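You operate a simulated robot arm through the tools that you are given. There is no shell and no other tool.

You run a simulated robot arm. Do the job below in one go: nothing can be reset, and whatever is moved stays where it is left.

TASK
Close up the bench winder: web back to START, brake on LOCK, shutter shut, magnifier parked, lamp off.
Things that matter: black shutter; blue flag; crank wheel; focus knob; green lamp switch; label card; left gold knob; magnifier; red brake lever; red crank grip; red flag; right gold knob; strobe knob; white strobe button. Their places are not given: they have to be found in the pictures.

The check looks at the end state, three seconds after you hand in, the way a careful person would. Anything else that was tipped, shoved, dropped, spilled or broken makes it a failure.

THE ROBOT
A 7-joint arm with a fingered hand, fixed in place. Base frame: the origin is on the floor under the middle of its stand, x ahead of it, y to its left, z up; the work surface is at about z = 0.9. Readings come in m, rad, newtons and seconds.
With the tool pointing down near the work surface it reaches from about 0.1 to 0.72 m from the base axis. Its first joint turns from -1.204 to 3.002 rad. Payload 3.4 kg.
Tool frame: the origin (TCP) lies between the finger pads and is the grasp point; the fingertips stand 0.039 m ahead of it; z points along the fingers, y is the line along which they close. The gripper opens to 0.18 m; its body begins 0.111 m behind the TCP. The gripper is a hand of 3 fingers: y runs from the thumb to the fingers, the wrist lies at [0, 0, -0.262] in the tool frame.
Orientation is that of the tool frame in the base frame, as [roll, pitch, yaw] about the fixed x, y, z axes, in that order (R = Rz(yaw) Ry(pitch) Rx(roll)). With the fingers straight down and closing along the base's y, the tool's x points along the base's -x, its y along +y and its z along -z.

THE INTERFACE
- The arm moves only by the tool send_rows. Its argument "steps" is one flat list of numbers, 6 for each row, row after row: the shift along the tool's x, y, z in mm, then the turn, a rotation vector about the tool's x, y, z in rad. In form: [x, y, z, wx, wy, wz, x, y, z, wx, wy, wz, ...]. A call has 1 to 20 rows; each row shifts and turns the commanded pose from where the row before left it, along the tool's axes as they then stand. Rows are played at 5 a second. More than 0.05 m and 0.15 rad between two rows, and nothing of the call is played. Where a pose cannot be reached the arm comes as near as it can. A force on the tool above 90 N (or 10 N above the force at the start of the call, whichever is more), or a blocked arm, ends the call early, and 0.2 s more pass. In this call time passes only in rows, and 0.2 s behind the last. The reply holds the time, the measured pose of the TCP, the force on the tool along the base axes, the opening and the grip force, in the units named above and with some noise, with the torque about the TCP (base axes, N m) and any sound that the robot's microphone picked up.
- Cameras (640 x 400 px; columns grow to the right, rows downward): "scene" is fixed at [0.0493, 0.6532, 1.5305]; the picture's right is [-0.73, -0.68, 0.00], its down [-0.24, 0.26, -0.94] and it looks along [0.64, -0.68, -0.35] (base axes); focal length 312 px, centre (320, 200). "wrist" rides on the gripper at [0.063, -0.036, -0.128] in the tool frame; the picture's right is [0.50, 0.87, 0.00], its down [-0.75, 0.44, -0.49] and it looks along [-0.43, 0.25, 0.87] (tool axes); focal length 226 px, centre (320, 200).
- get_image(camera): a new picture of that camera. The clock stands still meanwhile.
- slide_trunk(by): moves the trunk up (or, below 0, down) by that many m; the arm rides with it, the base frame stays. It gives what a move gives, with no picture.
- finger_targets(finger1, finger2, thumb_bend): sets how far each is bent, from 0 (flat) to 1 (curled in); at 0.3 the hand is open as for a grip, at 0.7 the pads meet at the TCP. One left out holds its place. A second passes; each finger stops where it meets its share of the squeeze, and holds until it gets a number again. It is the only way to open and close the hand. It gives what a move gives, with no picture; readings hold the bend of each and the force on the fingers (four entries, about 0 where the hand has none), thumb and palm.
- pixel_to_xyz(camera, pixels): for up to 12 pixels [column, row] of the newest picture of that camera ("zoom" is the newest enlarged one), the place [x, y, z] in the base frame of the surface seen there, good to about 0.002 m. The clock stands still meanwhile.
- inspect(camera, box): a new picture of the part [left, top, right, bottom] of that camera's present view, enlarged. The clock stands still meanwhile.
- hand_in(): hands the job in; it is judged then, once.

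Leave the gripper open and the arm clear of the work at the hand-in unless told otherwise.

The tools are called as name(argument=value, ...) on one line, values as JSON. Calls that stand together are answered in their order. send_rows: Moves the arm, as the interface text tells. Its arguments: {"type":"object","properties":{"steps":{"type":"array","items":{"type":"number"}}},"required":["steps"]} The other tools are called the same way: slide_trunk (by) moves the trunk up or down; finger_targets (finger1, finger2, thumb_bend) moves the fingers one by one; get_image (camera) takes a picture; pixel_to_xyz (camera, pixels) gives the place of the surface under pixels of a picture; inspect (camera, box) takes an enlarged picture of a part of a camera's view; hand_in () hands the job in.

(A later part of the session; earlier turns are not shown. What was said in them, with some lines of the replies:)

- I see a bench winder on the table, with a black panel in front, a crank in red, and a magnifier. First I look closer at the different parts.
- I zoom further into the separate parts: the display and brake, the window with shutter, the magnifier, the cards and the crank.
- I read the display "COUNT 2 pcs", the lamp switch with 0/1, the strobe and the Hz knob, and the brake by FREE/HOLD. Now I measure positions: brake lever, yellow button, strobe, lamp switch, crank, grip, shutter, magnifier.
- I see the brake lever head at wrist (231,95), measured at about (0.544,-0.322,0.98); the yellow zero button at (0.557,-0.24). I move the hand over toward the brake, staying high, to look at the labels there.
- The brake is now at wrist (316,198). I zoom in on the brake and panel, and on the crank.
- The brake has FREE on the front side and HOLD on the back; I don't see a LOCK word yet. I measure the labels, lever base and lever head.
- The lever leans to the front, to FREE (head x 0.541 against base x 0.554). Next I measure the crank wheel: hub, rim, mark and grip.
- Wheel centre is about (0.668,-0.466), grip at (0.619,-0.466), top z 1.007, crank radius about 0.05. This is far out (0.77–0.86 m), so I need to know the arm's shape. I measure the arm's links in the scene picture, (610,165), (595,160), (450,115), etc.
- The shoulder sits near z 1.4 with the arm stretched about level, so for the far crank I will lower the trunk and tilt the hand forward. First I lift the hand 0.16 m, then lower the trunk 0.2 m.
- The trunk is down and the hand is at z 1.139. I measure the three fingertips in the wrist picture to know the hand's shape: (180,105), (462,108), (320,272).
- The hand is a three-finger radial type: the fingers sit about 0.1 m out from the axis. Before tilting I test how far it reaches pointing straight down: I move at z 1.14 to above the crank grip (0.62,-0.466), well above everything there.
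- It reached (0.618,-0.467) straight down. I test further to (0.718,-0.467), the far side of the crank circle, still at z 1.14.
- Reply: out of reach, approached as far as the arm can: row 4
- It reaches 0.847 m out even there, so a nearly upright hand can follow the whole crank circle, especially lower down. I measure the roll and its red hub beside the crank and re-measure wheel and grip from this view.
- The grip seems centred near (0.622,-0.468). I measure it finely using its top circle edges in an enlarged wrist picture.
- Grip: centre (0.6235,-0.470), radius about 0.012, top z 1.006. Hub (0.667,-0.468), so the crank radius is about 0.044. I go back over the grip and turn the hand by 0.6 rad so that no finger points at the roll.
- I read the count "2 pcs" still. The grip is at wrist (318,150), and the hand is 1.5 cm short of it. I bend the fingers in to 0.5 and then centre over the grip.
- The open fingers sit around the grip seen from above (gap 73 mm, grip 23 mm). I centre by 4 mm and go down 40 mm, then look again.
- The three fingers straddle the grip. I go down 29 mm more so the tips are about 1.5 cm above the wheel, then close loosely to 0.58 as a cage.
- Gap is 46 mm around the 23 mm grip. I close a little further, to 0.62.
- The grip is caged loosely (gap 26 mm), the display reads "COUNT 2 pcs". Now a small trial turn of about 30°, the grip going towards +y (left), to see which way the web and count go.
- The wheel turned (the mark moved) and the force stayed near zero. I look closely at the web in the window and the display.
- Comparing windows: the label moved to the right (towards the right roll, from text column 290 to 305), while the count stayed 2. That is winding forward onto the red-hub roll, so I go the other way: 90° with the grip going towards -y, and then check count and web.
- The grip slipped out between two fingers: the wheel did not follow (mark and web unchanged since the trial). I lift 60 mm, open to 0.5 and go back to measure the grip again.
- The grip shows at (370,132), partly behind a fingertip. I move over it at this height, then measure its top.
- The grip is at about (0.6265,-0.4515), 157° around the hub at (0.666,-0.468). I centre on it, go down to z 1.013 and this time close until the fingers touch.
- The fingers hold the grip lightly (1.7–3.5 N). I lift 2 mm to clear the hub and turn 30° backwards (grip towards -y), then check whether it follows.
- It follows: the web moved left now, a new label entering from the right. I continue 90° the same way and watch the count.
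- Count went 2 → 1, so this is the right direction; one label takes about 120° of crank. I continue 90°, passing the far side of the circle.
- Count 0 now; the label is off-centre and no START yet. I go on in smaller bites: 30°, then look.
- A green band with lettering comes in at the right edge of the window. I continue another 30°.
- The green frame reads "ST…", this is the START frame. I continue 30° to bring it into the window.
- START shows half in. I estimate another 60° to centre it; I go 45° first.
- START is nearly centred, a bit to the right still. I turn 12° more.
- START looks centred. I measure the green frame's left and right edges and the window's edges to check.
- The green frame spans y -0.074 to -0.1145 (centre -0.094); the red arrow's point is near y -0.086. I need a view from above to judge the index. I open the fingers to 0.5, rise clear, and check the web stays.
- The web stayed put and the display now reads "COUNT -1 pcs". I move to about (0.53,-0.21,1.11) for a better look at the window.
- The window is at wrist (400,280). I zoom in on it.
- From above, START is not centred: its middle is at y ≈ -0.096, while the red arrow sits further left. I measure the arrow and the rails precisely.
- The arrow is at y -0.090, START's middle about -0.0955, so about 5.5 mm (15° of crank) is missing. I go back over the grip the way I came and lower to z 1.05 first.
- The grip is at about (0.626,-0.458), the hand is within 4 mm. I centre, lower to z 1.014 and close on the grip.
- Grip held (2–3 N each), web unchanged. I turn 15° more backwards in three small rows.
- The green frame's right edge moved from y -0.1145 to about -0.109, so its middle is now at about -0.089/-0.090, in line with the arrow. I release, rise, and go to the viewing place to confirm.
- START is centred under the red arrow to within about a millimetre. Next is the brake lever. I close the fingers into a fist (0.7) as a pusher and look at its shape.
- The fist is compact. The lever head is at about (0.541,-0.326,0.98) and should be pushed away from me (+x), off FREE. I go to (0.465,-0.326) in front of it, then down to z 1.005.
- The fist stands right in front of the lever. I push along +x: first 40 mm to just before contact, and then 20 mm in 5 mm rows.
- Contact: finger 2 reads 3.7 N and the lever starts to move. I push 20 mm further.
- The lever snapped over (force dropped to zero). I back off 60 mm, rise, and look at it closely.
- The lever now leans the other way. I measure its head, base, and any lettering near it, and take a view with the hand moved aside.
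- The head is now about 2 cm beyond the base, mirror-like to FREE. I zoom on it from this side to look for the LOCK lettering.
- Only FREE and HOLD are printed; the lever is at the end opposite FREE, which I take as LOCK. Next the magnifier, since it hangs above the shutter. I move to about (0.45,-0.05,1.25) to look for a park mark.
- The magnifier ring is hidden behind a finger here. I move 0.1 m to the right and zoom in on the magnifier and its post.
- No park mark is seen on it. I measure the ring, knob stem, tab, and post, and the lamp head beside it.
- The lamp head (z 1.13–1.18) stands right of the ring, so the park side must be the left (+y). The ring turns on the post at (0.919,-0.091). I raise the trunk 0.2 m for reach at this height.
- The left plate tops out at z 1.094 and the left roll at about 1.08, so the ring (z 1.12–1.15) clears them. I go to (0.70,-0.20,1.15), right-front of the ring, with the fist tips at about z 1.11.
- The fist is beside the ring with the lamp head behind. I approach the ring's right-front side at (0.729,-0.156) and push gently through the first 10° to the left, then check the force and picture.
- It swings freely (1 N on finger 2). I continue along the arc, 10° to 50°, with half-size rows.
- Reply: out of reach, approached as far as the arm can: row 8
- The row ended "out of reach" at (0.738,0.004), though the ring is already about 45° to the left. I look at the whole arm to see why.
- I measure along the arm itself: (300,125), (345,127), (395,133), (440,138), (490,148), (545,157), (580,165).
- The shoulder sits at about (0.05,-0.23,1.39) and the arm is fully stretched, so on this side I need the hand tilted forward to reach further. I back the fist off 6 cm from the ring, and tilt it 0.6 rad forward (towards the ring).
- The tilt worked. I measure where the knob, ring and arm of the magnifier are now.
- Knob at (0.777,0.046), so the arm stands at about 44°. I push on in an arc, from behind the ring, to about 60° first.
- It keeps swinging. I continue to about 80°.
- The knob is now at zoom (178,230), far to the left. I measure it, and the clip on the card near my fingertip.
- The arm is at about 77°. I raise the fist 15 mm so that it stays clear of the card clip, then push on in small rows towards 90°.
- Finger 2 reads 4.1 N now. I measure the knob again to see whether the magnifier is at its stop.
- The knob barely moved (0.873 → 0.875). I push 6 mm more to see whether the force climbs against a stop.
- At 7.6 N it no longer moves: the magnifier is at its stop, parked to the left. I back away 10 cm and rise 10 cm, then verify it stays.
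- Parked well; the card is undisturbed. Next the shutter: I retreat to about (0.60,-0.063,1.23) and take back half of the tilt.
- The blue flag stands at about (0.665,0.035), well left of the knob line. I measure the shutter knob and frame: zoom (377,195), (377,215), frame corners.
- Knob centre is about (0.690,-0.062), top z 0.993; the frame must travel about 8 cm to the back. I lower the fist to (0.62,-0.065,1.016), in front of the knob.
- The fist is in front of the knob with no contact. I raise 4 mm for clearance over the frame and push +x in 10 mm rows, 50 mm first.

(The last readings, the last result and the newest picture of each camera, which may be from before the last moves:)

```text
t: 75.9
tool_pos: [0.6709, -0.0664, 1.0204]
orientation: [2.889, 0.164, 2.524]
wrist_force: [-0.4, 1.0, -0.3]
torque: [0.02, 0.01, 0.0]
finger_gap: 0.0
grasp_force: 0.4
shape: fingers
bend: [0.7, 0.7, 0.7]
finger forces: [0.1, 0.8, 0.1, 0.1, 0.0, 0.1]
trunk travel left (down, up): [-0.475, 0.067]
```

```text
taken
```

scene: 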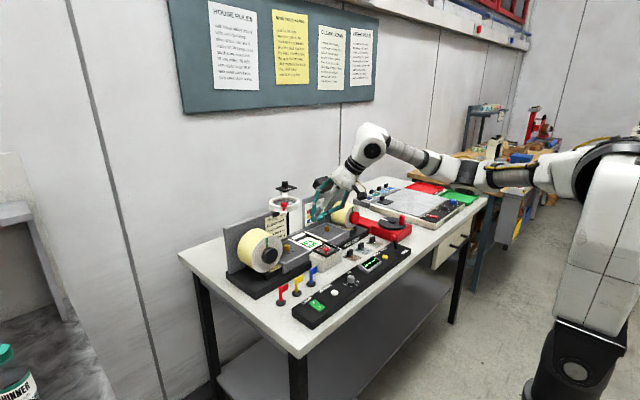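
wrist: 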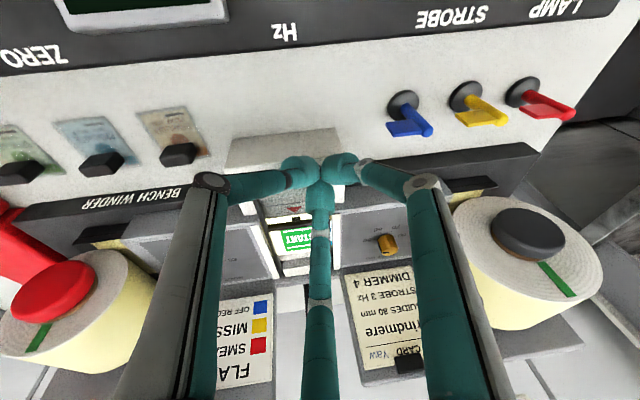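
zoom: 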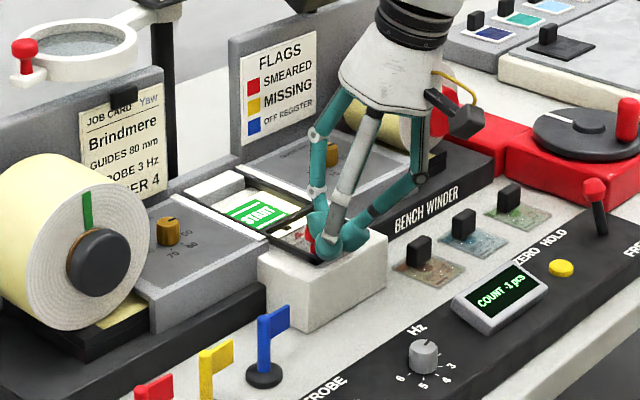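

Contact made (0.8 N); the fist is a little high, so I lower 4 mm and push 40 mm more.

send_rows(steps=[0.65, -0.98, 3.8, 0, 0, 0, -8.0, 5.3, 2.74, 0, 0, 0, -8.0, 5.3, 2.74, 0, 0, 0, -8.0, 5.3, 2.74, 0, 0, 0, -8.0, 5.3, 2.74, 0, 0, 0, 0, 0, 0, 0, 0, 0])

inspect(camera="scene", box=[270, 190, 380, 290])

```text
t: 77.3
tool_pos: [0.71, -0.0665, 1.0141]
orientation: [2.891, 0.164, 2.521]
wrist_force: [-0.1, 0.0, 0.0]
torque: [-0.03, 0.0, -0.03]
finger_gap: 0.0
grasp_force: 0.1
shape: fingers
bend: [0.7, 0.7, 0.7]
finger forces: [0.0, 0.0, 0.0, 0.1, 0.0, 0.0]
trunk travel left (down, up): [-0.475, 0.067]
```

```text
4.00 times, centred on (325, 240) of scene
```

zoom: 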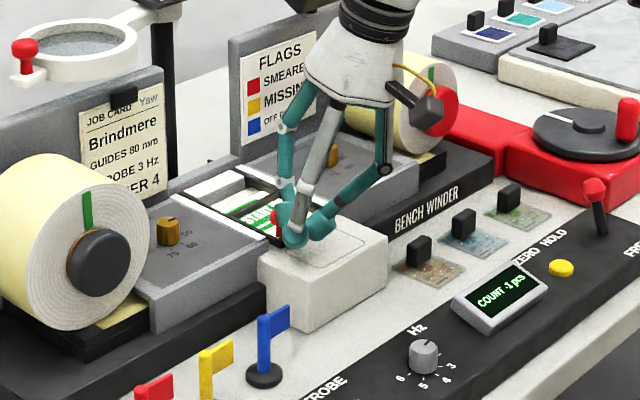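

The shutter frame is sliding back over the web. I push 35 mm further.

send_rows(steps=[-8.0, 5.3, 2.74, 0, 0, 0, -8.0, 5.3, 2.74, 0, 0, 0, -8.0, 5.3, 2.74, 0, 0, 0, -4.0, 2.65, 1.37, 0, 0, 0, 0, 0, 0, 0, 0, 0])

inspect(camera="scene", box=[270, 190, 380, 290])

get_image(camera="wrist")

```text
t: 78.5
tool_pos: [0.7468, -0.0655, 1.0157]
orientation: [2.891, 0.165, 2.522]
wrist_force: [-0.5, -0.5, 0.6]
torque: [0.0, -0.01, 0.04]
finger_gap: 0.0001
grasp_force: 0.0
shape: fingers
bend: [0.7, 0.7, 0.7]
finger forces: [0.0, 0.0, 0.1, 0.0, 0.0, 0.0]
trunk travel left (down, up): [-0.475, 0.067]
```

```text
4.00 times, centred on (325, 240) of scene
```

zoom: 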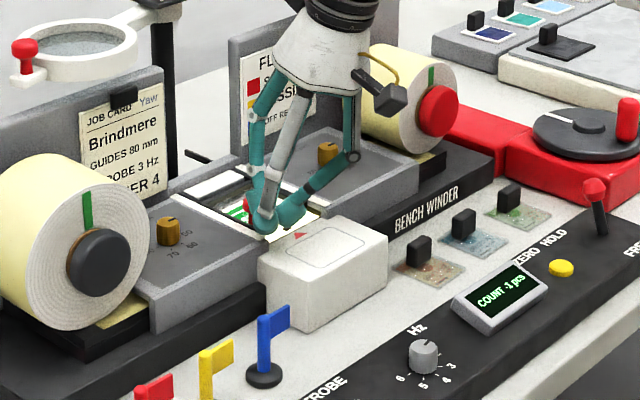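

```text
taken
```

wrist: 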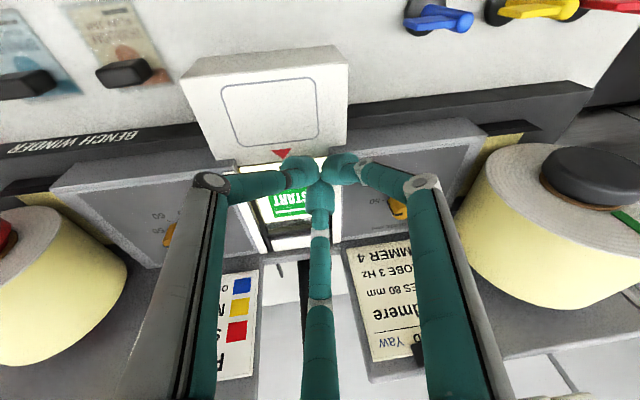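

The frame moved far back; I look closely at where its edges are relative to the window and the back block.

inspect(camera="scene", box=[300, 215, 360, 255])

inspect(camera="wrist", box=[220, 130, 380, 290])

```text
10.00 times, centred on (330, 235) of scene
```

zoom: 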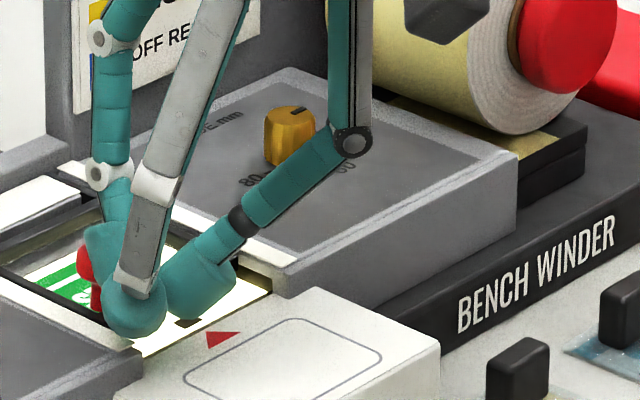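

```text
2.50 times, centred on (300, 210) of wrist
```

zoom: 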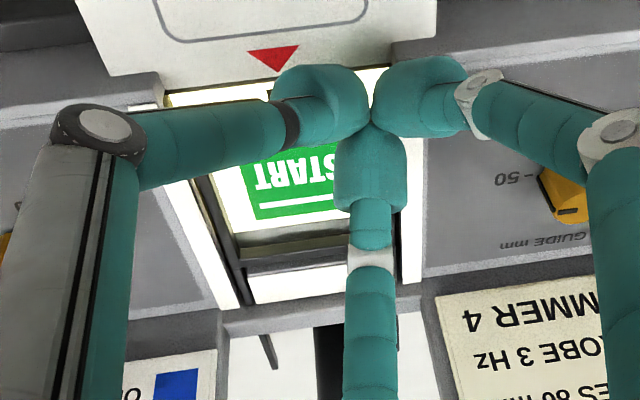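

I measure the knob and the frame edges now, to see whether it is fully back.

inspect(camera="scene", box=[290, 215, 350, 255])

pixel_to_xyz(camera="zoom", pixels=[[183, 262], [195, 295], [160, 195], [60, 175], [110, 265], [190, 315], [130, 200], [40, 160], [100, 285], [240, 345]])

```text
10.00 times, centred on (320, 235) of scene
```

zoom: 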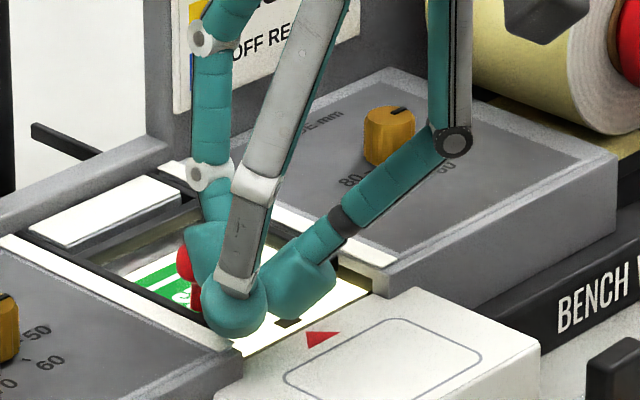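

```text
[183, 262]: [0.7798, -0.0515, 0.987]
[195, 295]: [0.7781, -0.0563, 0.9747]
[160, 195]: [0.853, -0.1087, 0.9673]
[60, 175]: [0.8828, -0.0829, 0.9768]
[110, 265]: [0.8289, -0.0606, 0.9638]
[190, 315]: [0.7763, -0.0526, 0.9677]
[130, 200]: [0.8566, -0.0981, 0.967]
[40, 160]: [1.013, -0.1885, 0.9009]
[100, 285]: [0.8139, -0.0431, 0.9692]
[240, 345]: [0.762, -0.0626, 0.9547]
```

The knob is at x ≈ 0.784, a travel of 94 mm with no resistance. Before pushing more I back off and rise to see the shutter clearly.

send_rows(steps=[24.0, -15.9, -8.2, 0, 0, 0, 16.0, -10.6, -5.5, 0, 0, 0, -6.5, 9.8, -38.2, 0, 0, 0, -6.5, 9.8, -38.2, 0, 0, 0, -6.5, 9.8, -38.2, 0, 0, 0, -6.5, 9.8, -38.2, 0, 0, 0, 0, 0, 0, 0, 0, 0])

inspect(camera="scene", box=[280, 210, 350, 265])

get_image(camera="wrist")

```text
t: 80.1
tool_pos: [0.6962, -0.0643, 1.1756]
orientation: [2.891, 0.166, 2.522]
wrist_force: [0.7, 1.0, 0.4]
torque: [-0.03, 0.03, -0.03]
finger_gap: 0.0
grasp_force: 0.0
shape: fingers
bend: [0.7, 0.7, 0.7]
finger forces: [0.1, 0.0, 0.0, 0.1, 0.1, 0.0]
trunk travel left (down, up): [-0.475, 0.067]
```

```text
7.27 times, centred on (315, 238) of scene
```

zoom: 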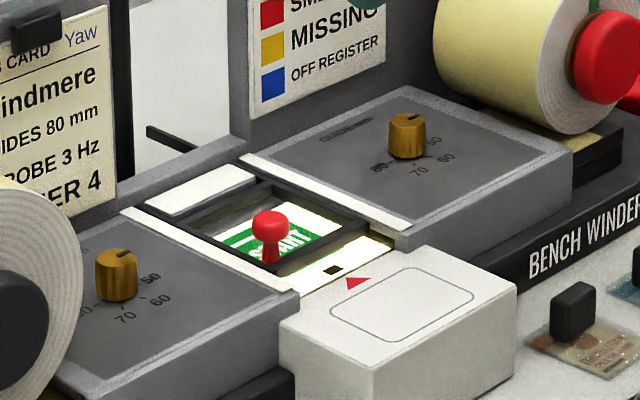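

```text
taken
```

wrist: 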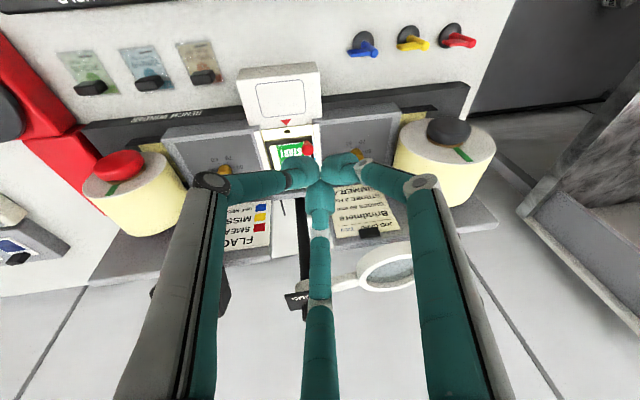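

The frame now lies over START with the knob at its front edge. I zoom from the wrist to see how far it can still go and whether the frame has glass.

inspect(camera="wrist", box=[230, 100, 340, 210])

pixel_to_xyz(camera="zoom", pixels=[[320, 70], [320, 100], [320, 120], [320, 140], [320, 170], [280, 200], [280, 225], [290, 240], [320, 85], [380, 175], [300, 130], [260, 140]])

inspect(camera="scene", box=[290, 220, 340, 255])

pixel_to_xyz(camera="zoom", pixels=[[285, 170], [285, 215], [170, 80], [130, 120], [60, 95], [120, 190], [260, 250], [300, 240], [390, 165], [390, 245], [340, 235], [200, 150]])

```text
3.64 times, centred on (285, 155) of wrist
```

zoom: 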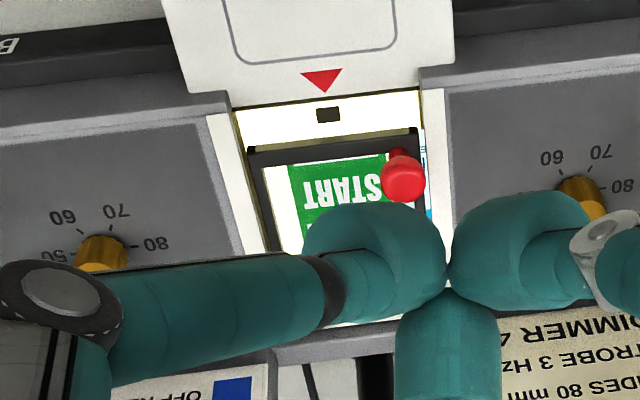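

```text
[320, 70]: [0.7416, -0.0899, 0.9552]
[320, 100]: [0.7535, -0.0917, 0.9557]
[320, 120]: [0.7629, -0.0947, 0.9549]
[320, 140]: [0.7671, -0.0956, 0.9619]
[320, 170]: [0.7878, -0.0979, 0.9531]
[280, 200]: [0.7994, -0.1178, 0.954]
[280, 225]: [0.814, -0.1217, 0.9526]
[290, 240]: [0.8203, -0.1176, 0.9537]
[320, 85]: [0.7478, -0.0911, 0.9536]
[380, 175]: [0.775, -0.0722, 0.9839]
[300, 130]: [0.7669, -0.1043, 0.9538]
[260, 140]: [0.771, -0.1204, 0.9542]
```

```text
11.43 times, centred on (315, 238) of scene
```

zoom: 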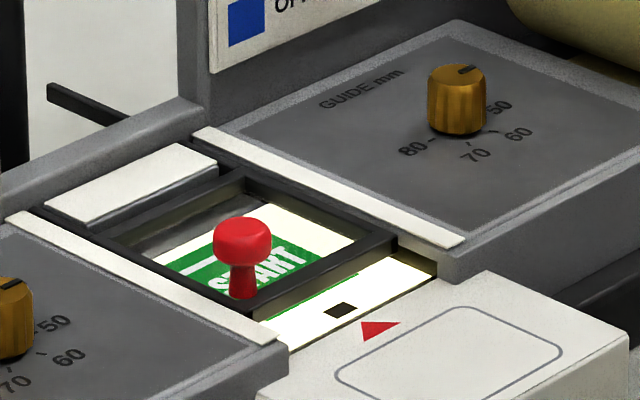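

```text
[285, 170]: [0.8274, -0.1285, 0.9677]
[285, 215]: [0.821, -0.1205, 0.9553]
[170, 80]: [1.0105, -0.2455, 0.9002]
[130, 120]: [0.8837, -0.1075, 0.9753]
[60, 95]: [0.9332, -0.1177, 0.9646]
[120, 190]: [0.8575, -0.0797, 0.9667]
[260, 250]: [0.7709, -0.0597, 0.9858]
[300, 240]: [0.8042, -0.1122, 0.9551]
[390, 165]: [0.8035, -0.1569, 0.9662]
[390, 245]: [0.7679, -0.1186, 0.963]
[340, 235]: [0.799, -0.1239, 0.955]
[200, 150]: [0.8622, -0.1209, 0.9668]
```

The frame now spans x ≈ 0.767–0.855 and its far bar lies next to the white block. I go back down and push a little more to see if it is against its stop.

send_rows(steps=[6.5, -9.8, 38.2, 0, 0, 0, 6.5, -9.8, 38.2, 0, 0, 0, 6.5, -9.8, 38.2, 0, 0, 0, 6.5, -9.8, 38.2, 0, 0, 0, -16.0, 10.6, 5.5, 0, 0, 0, -20.0, 13.2, 6.8, 0, 0, 0, -4.0, 2.65, 1.37, 0, 0, 0, -4.0, 2.65, 1.37, 0, 0, 0, 0, 0, 0, 0, 0, 0])

inspect(camera="scene", box=[290, 220, 340, 255])

```text
t: 82.1
tool_pos: [0.7507, -0.0642, 1.016]
orientation: [2.891, 0.165, 2.523]
wrist_force: [-0.4, -0.4, 0.4]
torque: [-0.02, 0.01, 0.03]
finger_gap: 0.0001
grasp_force: 0.1
shape: fingers
bend: [0.7, 0.7, 0.7]
finger forces: [0.0, 0.2, 0.0, 0.1, 0.0, 0.0]
trunk travel left (down, up): [-0.475, 0.067]
```

```text
11.43 times, centred on (315, 238) of scene
```

zoom: 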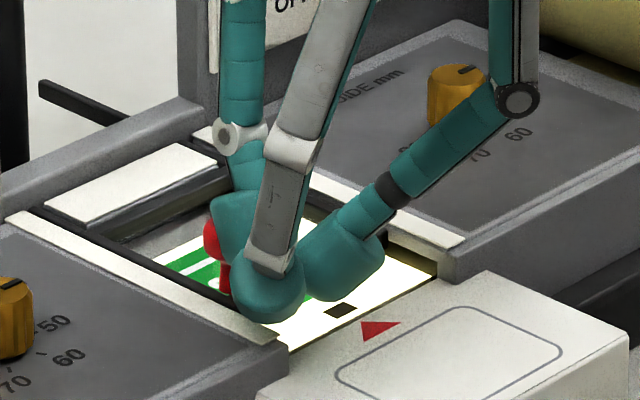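

It moved a few mm more with only 0.2 N, so it is not at a stop yet. I push on in 5 mm rows, watching the force.

send_rows(steps=[-4.0, 2.65, 1.37, 0, 0, 0, -4.0, 2.65, 1.37, 0, 0, 0, 0, 0, 0, 0, 0, 0])

inspect(camera="scene", box=[290, 220, 340, 255])

pixel_to_xyz(camera="zoom", pixels=[[205, 235], [40, 90], [220, 280], [190, 295], [130, 245]])

```text
t: 82.9
tool_pos: [0.7603, -0.0649, 1.0153]
orientation: [2.89, 0.165, 2.52]
wrist_force: [-8.2, -0.6, 1.5]
torque: [-0.03, 0.2, 0.04]
finger_gap: 0.0011
grasp_force: 6.4
shape: fingers
bend: [0.69, 0.71, 0.69]
finger forces: [0.0, 12.9, 0.0, 0.1, 0.0, 0.0]
trunk travel left (down, up): [-0.475, 0.067]
```

```text
11.43 times, centred on (315, 238) of scene
```

zoom: 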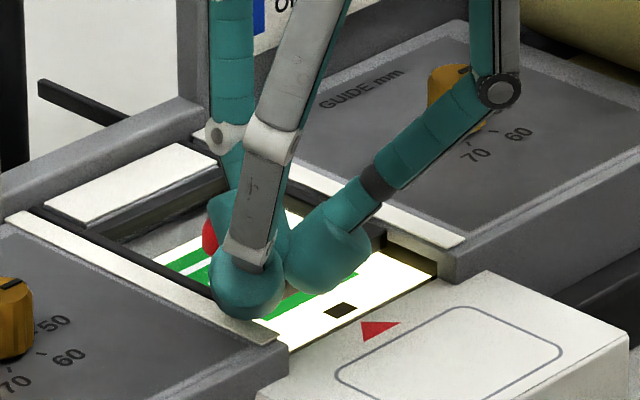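

```text
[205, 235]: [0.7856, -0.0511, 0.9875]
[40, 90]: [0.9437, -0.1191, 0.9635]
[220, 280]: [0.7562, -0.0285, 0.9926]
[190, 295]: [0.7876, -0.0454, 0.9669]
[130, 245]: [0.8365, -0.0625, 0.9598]
```

Now finger 2 reads 12.9 N and it no longer moves: the shutter is at its rear stop. I back off and rise, then check that it stays.

send_rows(steps=[8.0, -5.3, -2.74, 0, 0, 0, 20.0, -13.2, -6.8, 0, 0, 0, 24.0, -15.9, -8.2, 0, 0, 0, -6.5, 9.8, -38.2, 0, 0, 0, -6.5, 9.8, -38.2, 0, 0, 0, -6.5, 9.8, -38.2, 0, 0, 0, -6.5, 9.8, -38.2, 0, 0, 0, 0, 0, 0, 0, 0, 0])

inspect(camera="scene", box=[290, 220, 340, 255])

get_image(camera="wrist")

inspect(camera="wrist", box=[230, 90, 340, 200])

```text
t: 84.7
tool_pos: [0.6934, -0.0649, 1.1794]
orientation: [2.891, 0.164, 2.523]
wrist_force: [-0.2, 0.2, 0.6]
torque: [0.0, -0.02, 0.01]
finger_gap: 0.0
grasp_force: 0.0
shape: fingers
bend: [0.7, 0.7, 0.7]
finger forces: [0.0, 0.0, 0.0, 0.1, 0.1, 0.1]
trunk travel left (down, up): [-0.475, 0.067]
```

```text
11.43 times, centred on (315, 238) of scene
```

zoom: 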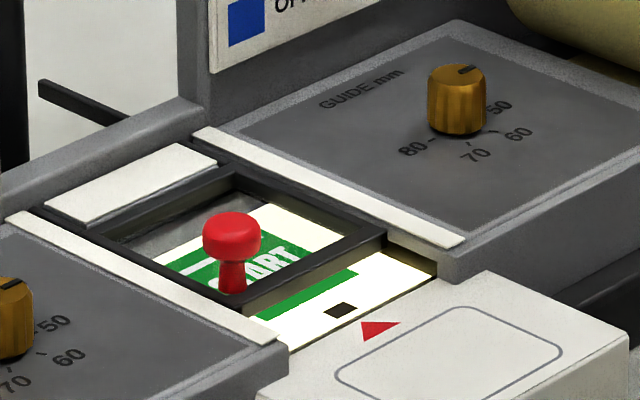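

```text
taken
```

wrist: 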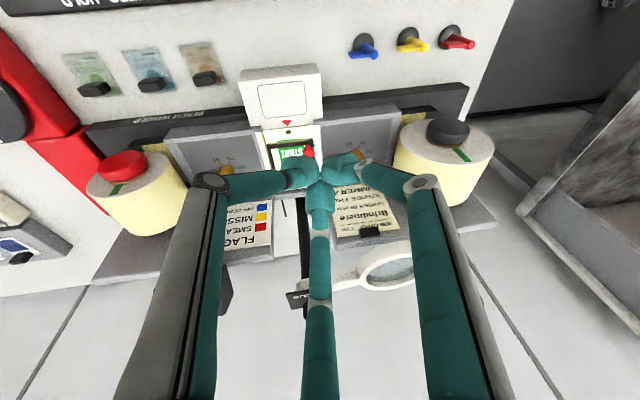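

```text
3.64 times, centred on (285, 145) of wrist
```

zoom: 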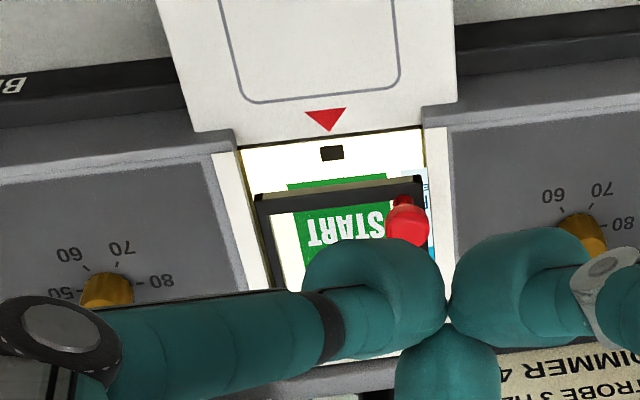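

The shutter stays at the rear stop. Last is the lamp switch. I go to about (0.54,0.05,1.18), take the tilt out, and look at the green rocker.

send_rows(steps=[37.8, 2.4, -5.9, 0, 0, 0, 37.8, 2.4, -5.9, 0, 0, 0, 37.8, 2.4, -5.9, 0, 0, 0, 37.8, 2.4, -5.9, 0, 0, 0, 37.8, 2.4, -5.9, 0, 0, 0, 0, 0, 0, 0.0833, 0.0553, 0, 0, 0, 0, 0.0833, 0.0553, 0, 0, 0, 0, 0.0833, 0.0553, 0, 0, 0, 0, 0, 0, 0])

get_image(camera="wrist")

inspect(camera="scene", box=[295, 280, 345, 325])

```text
t: 86.7
tool_pos: [0.5881, 0.043, 1.1562]
orientation: [-3.141, 0.001, 2.546]
wrist_force: [-0.3, 0.2, -0.3]
torque: [0.0, 0.0, 0.01]
finger_gap: 0.0
grasp_force: 0.1
shape: fingers
bend: [0.7, 0.7, 0.7]
finger forces: [0.0, 0.0, 0.0, 0.0, 0.0, 0.1]
out of reach, approached as far as the arm can: row 4, 5, 6
trunk travel left (down, up): [-0.475, 0.067]
```

```text
taken
```

wrist: 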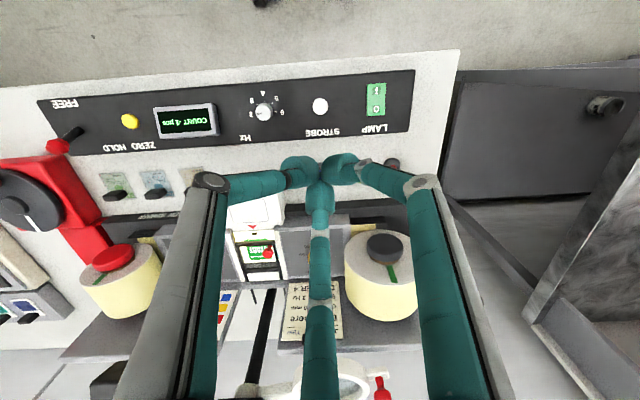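

```text
8.89 times, centred on (320, 302) of scene
```

zoom: 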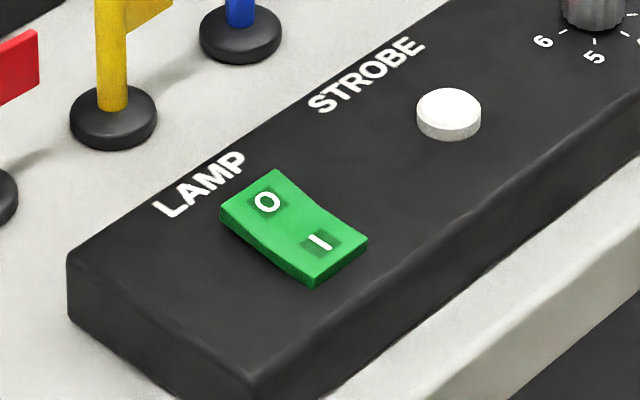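

The rocker has "0" at the back half and "I" at the front half. I measure the heights of both halves to see which is pressed.

pixel_to_xyz(camera="zoom", pixels=[[275, 175], [235, 205], [267, 202], [290, 225], [320, 243], [355, 240], [315, 270], [300, 210], [270, 235], [200, 260], [330, 300], [340, 255]])

inspect(camera="wrist", box=[340, 70, 430, 150])

pixel_to_xyz(camera="zoom", pixels=[[320, 100], [320, 150], [320, 200], [320, 230], [260, 150], [260, 230]])

```text
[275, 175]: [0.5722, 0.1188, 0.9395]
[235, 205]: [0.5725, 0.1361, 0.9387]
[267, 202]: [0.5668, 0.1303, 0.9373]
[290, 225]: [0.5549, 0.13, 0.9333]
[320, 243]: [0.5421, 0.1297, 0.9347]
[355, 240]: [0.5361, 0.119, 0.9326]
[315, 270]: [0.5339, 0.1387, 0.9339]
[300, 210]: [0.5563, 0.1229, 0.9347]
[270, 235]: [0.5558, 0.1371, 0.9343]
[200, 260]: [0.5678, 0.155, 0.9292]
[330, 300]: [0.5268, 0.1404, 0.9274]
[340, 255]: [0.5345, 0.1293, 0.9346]
```

```text
5.00 times, centred on (385, 110) of wrist
```

zoom: 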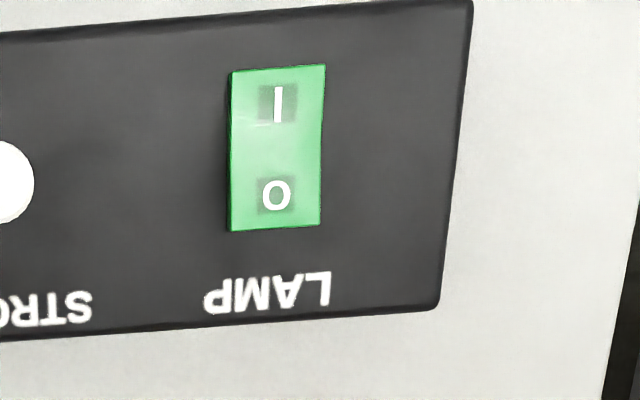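

```text
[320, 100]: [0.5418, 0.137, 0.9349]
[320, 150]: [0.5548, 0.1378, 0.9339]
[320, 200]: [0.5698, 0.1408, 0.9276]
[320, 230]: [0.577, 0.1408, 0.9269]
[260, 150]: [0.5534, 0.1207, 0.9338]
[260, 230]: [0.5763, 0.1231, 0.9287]
```

The "0" end stands at z 0.9395 and the "I" end at 0.933: the lamp is on, so "0" at (0.570,0.128) must be pressed. I check the flags' places before lowering the fist there.

get_image(camera="scene")

pixel_to_xyz(camera="scene", pixels=[[281, 303], [282, 290], [297, 293], [297, 282], [313, 284], [312, 272], [286, 288], [302, 280]])

```text
taken
```

scene: 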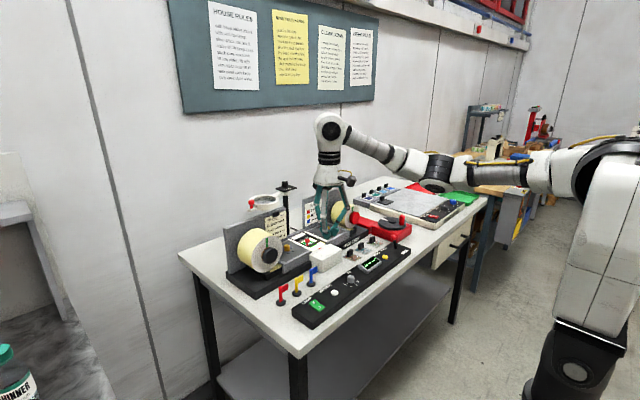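

```text
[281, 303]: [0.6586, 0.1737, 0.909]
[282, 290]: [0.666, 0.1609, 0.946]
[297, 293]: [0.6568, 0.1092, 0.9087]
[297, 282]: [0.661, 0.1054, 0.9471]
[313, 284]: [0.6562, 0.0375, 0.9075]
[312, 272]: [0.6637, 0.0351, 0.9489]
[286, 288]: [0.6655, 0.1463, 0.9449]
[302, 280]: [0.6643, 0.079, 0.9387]
```

The flags stand at x ≈ 0.665, about 6 cm behind my fist, and are below the knuckles. I move above the "0" end and down to z 1.02.

send_rows(steps=[14.2, 16.05, 34, 0, 0, 0, 14.2, 16.05, 34, 0, 0, 0, 14.2, 16.05, 34, 0, 0, 0, 14.2, 16.05, 34, 0, 0, 0, 0, 0, 0, 0, 0, 0])

get_image(camera="wrist")

inspect(camera="scene", box=[270, 230, 360, 325])

```text
t: 87.9
tool_pos: [0.5751, 0.127, 1.0182]
orientation: [3.141, 0.001, 2.542]
wrist_force: [0.1, -0.8, 0.3]
torque: [0.01, 0.0, 0.02]
finger_gap: 0.0
grasp_force: 0.1
shape: fingers
bend: [0.7, 0.7, 0.7]
finger forces: [0.1, 0.0, 0.1, 0.0, 0.1, 0.0]
trunk travel left (down, up): [-0.475, 0.067]
```

```text
taken
```

wrist: 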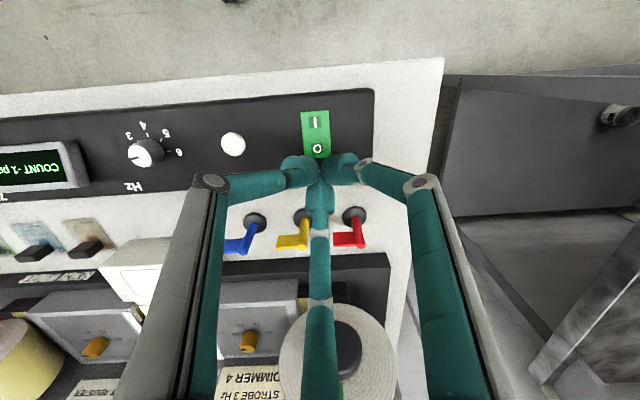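

```text
4.21 times, centred on (315, 278) of scene
```

zoom: 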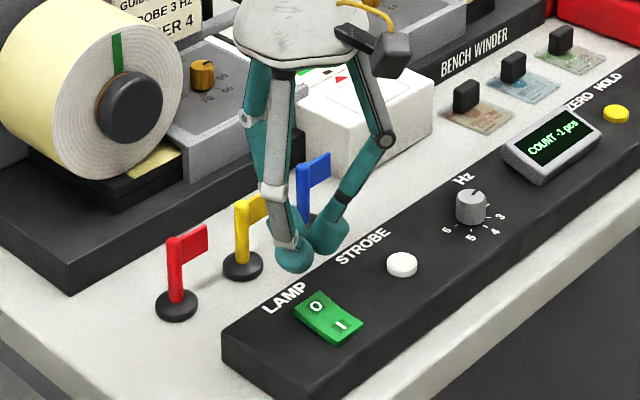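

The fist is above the back half. I lower 30 mm, then 10 mm in 2.5 mm rows to about first contact.

send_rows(steps=[0, 0, 15, 0, 0, 0, 0, 0, 15, 0, 0, 0, 0, 0, 2.5, 0, 0, 0, 0, 0, 2.5, 0, 0, 0, 0, 0, 2.5, 0, 0, 0, 0, 0, 0, 0, 0, 0])

inspect(camera="scene", box=[290, 265, 345, 320])

```text
t: 89.3
tool_pos: [0.5765, 0.1277, 0.9804]
orientation: [-3.138, 0.002, 2.544]
wrist_force: [-0.5, 0.7, 0.5]
torque: [0.01, 0.01, -0.01]
finger_gap: 0.0
grasp_force: 0.2
shape: fingers
bend: [0.7, 0.7, 0.7]
finger forces: [0.0, 0.0, 0.0, 0.0, 0.0, 0.0]
trunk travel left (down, up): [-0.475, 0.067]
```

```text
7.27 times, centred on (318, 292) of scene
```

zoom: 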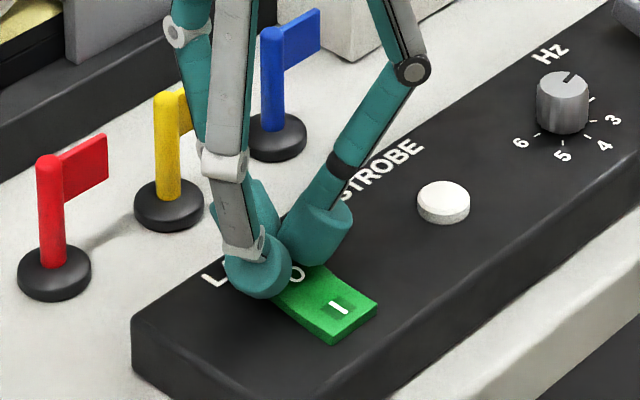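

The tips hover just above the "0" end, no force yet. I press down in 2 mm rows, 6 mm.

send_rows(steps=[0, 0, 2, 0, 0, 0, 0, 0, 2, 0, 0, 0, 0, 0, 2, 0, 0, 0, 0, 0, 0, 0, 0, 0])

inspect(camera="scene", box=[290, 265, 345, 320])

```text
t: 90.3
tool_pos: [0.5743, 0.1285, 0.9753]
orientation: [3.141, 0.002, 2.542]
wrist_force: [-0.3, 0.0, -0.3]
torque: [-0.01, -0.02, -0.01]
finger_gap: 0.0
grasp_force: 0.0
shape: fingers
bend: [0.7, 0.7, 0.7]
finger forces: [0.0, 0.0, 0.1, 0.0, 0.0, 0.0]
trunk travel left (down, up): [-0.475, 0.067]
heard: click
```

```text
7.27 times, centred on (318, 292) of scene
```

zoom: 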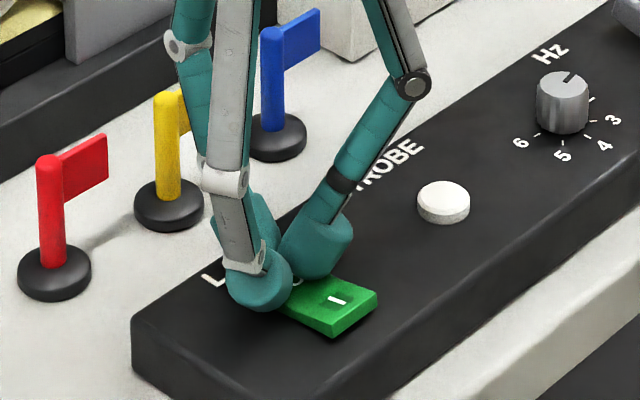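

I heard a click; the "I" end came up. I rise straight up 15 cm and check that the lamp is off.

send_rows(steps=[0, 0, -20, 0, 0, 0, 0, 0, -40, 0, 0, 0, 0, 0, -40, 0, 0, 0, 0, 0, -40, 0, 0, 0, 0, 0, -40, 0, 0, 0, 0, 0, 0, 0, 0, 0])

inspect(camera="scene", box=[210, 165, 430, 335])

inspect(camera="scene", box=[290, 275, 345, 320])

inspect(camera="scene", box=[290, 220, 340, 255])

```text
t: 91.7
tool_pos: [0.5837, 0.1292, 1.1537]
orientation: [-3.14, 0.001, 2.547]
wrist_force: [-0.6, 0.4, 0.2]
torque: [-0.02, -0.03, 0.04]
finger_gap: 0.0001
grasp_force: 0.1
shape: fingers
bend: [0.7, 0.7, 0.7]
finger forces: [0.0, 0.0, 0.0, 0.0, 0.0, 0.0]
out of reach, approached as far as the arm can: row 5
trunk travel left (down, up): [-0.475, 0.067]
```

```text
2.35 times, centred on (320, 250) of scene
```

zoom: 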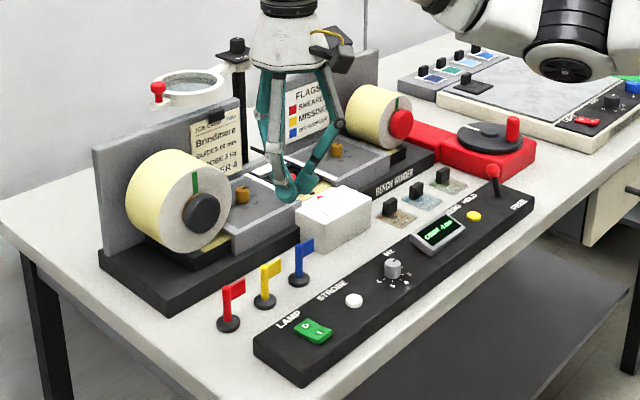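

```text
8.89 times, centred on (318, 298) of scene
```

zoom: 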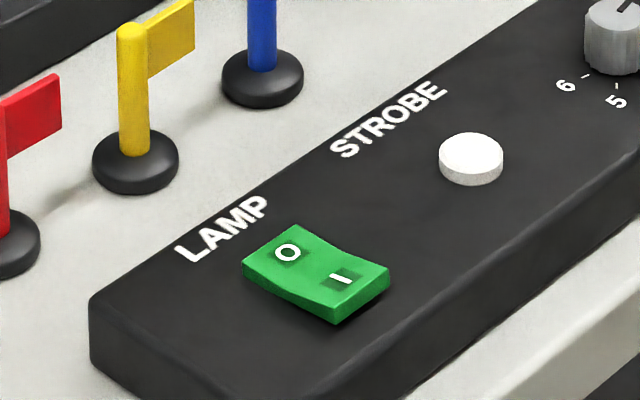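

```text
11.43 times, centred on (315, 238) of scene
```

zoom: 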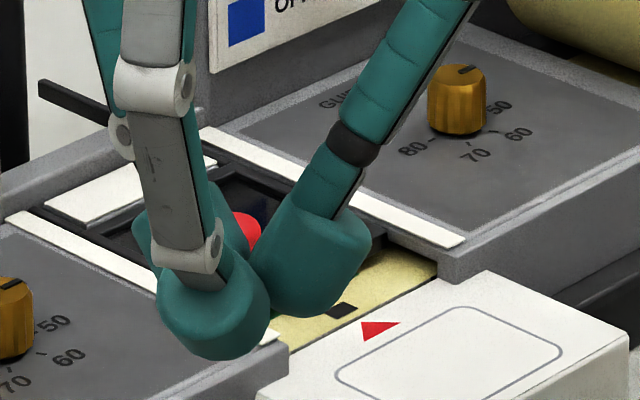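

The lamp is off (the web is dark, "I" is up). I take the arm back and up to about (0.42,-0.09,1.3) so that everything can be inspected.

send_rows(steps=[6.7, -34.7, -12.5, 0, 0, 0, 6.7, -34.7, -12.5, 0, 0, 0, 6.7, -34.7, -12.5, 0, 0, 0, 6.7, -34.7, -12.5, 0, 0, 0, -4.4, -33.3, -25, 0, 0, 0, -4.4, -33.3, -25, 0, 0, 0, -4.4, -33.3, -25, 0, 0, 0, -4.4, -33.3, -25, 0, 0, 0, 0, 0, 0, 0, 0, 0])

inspect(camera="scene", box=[210, 165, 430, 335])

inspect(camera="scene", box=[290, 220, 340, 255])

get_image(camera="wrist")

```text
t: 93.7
tool_pos: [0.5626, -0.0946, 1.2774]
orientation: [-3.141, -0.002, 2.542]
wrist_force: [-0.3, 0.1, 0.2]
torque: [-0.03, 0.03, 0.02]
finger_gap: 0.0001
grasp_force: 0.1
shape: fingers
bend: [0.7, 0.7, 0.7]
finger forces: [0.0, 0.0, 0.0, 0.0, 0.0, 0.0]
out of reach, approached as far as the arm can: row 1, 2, 3, 4, 5, 6, 7
trunk travel left (down, up): [-0.475, 0.067]
```

```text
2.35 times, centred on (320, 250) of scene
```

zoom: 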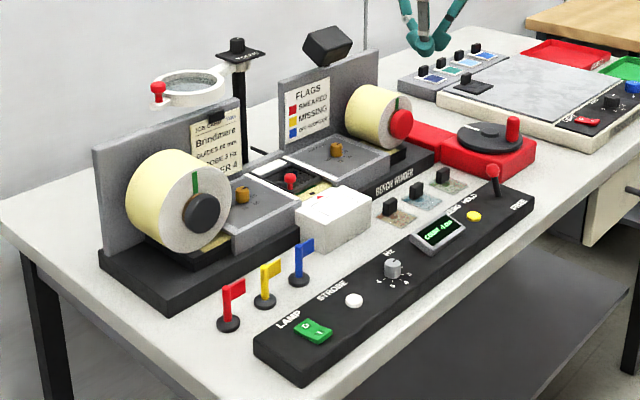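

```text
11.43 times, centred on (315, 238) of scene
```

zoom: 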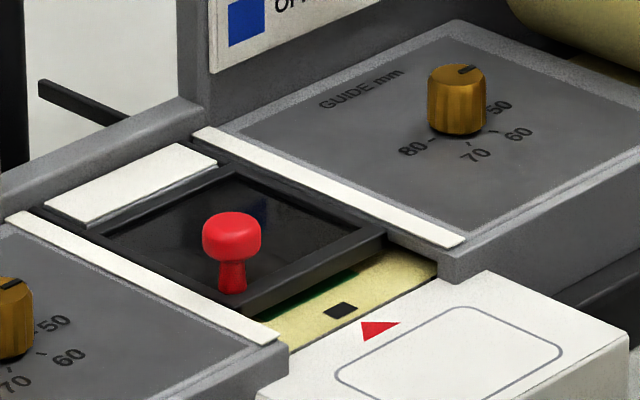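

```text
taken
```

wrist: 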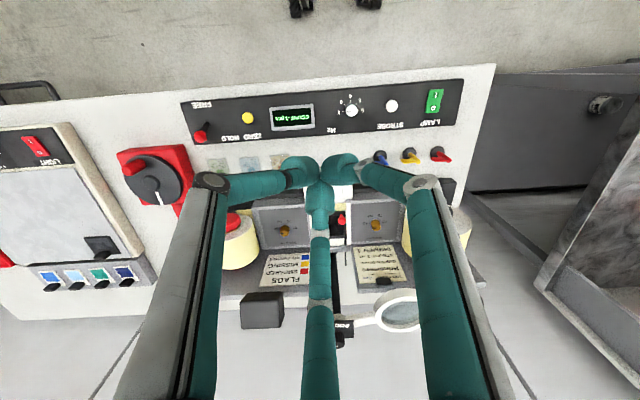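

Everything looks right: magnifier left, shutter glass dark over START, lamp off, lever at the LOCK side. I move the arm back clear of the bench to about (0.40,-0.30,1.35) and open the hand.

send_rows(steps=[3.4, -42.6, -11.7, 0, 0, 0, 3.4, -42.6, -11.7, 0, 0, 0, 3.4, -42.6, -11.7, 0, 0, 0, 3.4, -42.6, -11.7, 0, 0, 0, 3.4, -42.6, -11.7, 0, 0, 0, 3.4, -42.6, -11.7, 0, 0, 0, 0, 0, 0, 0, 0, 0])

finger_targets(finger1=0.3, finger2=0.3, thumb_bend=0.3)

get_image(camera="wrist")

get_image(camera="scene")

inspect(camera="scene", box=[370, 210, 430, 260])

```text
t: 95.3
tool_pos: [0.4015, -0.2992, 1.3514]
orientation: [-3.139, -0.002, 2.542]
wrist_force: [0.5, 0.0, 0.3]
torque: [0.01, 0.01, 0.0]
finger_gap: 0.0
grasp_force: 0.0
shape: fingers
bend: [0.7, 0.7, 0.7]
finger forces: [0.1, 0.0, 0.1, 0.0, 0.1, 0.0]
trunk travel left (down, up): [-0.475, 0.067]
```

```text
t: 96.3
tool_pos: [0.3992, -0.2948, 1.3523]
orientation: [-3.139, 0.001, 2.544]
wrist_force: [-1.2, 0.2, -0.2]
torque: [0.01, 0.04, -0.05]
finger_gap: 0.1515
grasp_force: 0.0
shape: fingers
bend: [0.3, 0.3, 0.3]
finger forces: [0.0, 0.0, 0.0, 0.1, 0.1, 0.0]
trunk travel left (down, up): [-0.475, 0.067]
```

```text
taken
```

wrist: 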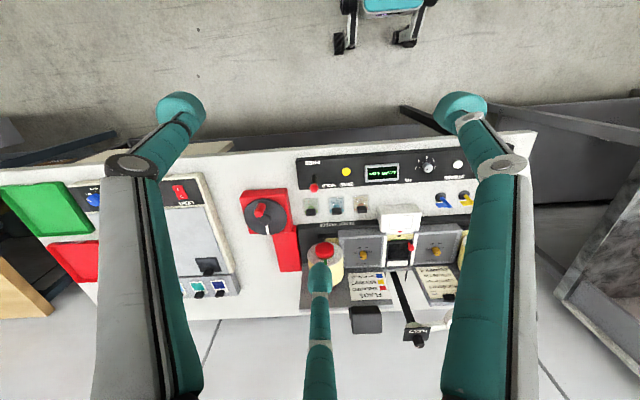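

```text
taken
```

scene: 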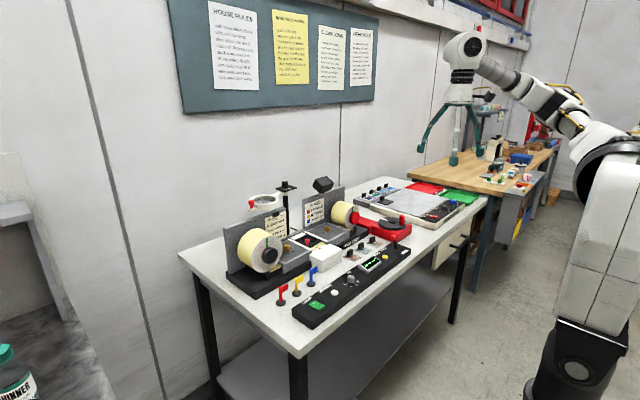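

```text
8.00 times, centred on (400, 235) of scene
```

zoom: 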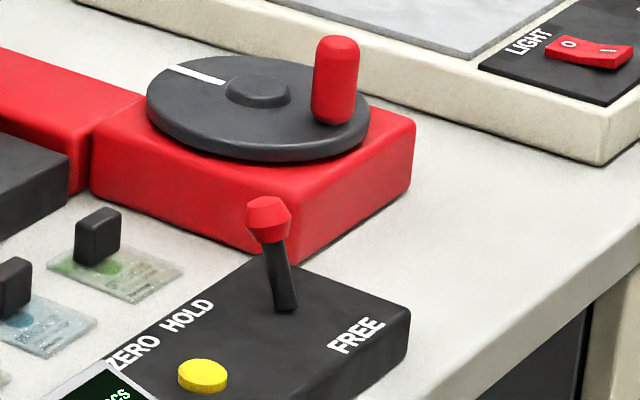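

The hand is open and clear. I take final close looks at the window, the brake lever and the panel from the wrist.

inspect(camera="wrist", box=[370, 195, 440, 275])

inspect(camera="wrist", box=[290, 145, 420, 225])

inspect(camera="scene", box=[230, 170, 350, 260])

```text
5.00 times, centred on (405, 235) of wrist
```

zoom: 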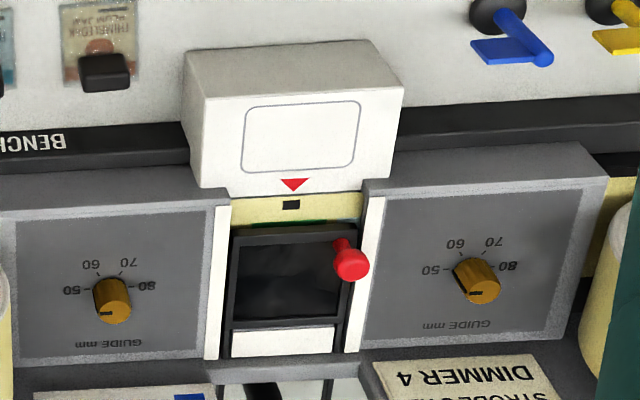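

```text
4.92 times, centred on (355, 185) of wrist
```

zoom: 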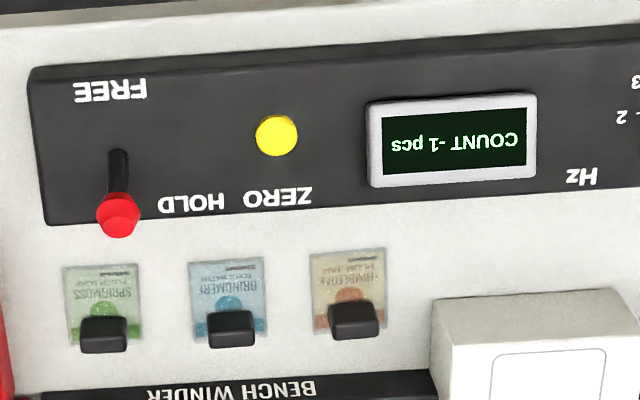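

```text
4.44 times, centred on (290, 215) of scene
```

zoom: 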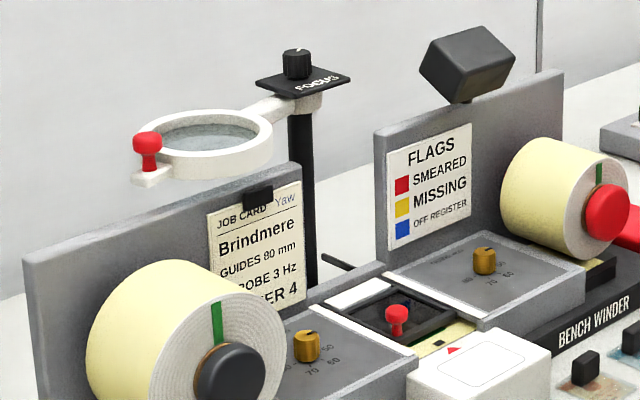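

All five points check out:
- **Web:** START was centred under the red arrow, and the crank hasn't moved since.
- **Brake:** the lever is at the end opposite FREE.
- **Shutter:** pushed against its rear stop.
- **Magnifier:** swung left against its stop.
- **Lamp:** the rocker is on 0 and the light is out.

The flags, cards and knobs are undisturbed, and the hand is open and clear of the bench. I hand in now.

hand_in()

```text
The job is handed in.
```

I closed up the bench winder and handed the job in; the result of the check has not come back.

| Item | State at hand-in |
|---|---|
| Web | START was centred under the red arrow to about 1 mm, seen before the shutter was closed. The crank has not moved since. The display reads "COUNT -1 pcs". |
| Brake | The lever is at the end opposite FREE. |
| Shutter | It is pushed back over the web until it stopped (12.9 N on the finger). A strip of about 2 cm at the front edge of the window is not covered. |
| Magnifier | It is swung to the left until it stopped (7.6 N), about 77° from where it was. |
| Lamp | The green rocker is on 0 and the web is dark. |

Two of these rest on my reading of the machine:

- **Brake:** no LOCK is printed on the panel. The only lettering by the lever is FREE, and HOLD off to one side, so I took the end opposite FREE as LOCK. I did not test it by turning the crank.
- **Magnifier:** no park position is marked. I took the left as the park side because the lamp head blocks the right.

The flags, cards and other knobs look undisturbed in the final pictures. The hand is open and the arm is clear of the bench.
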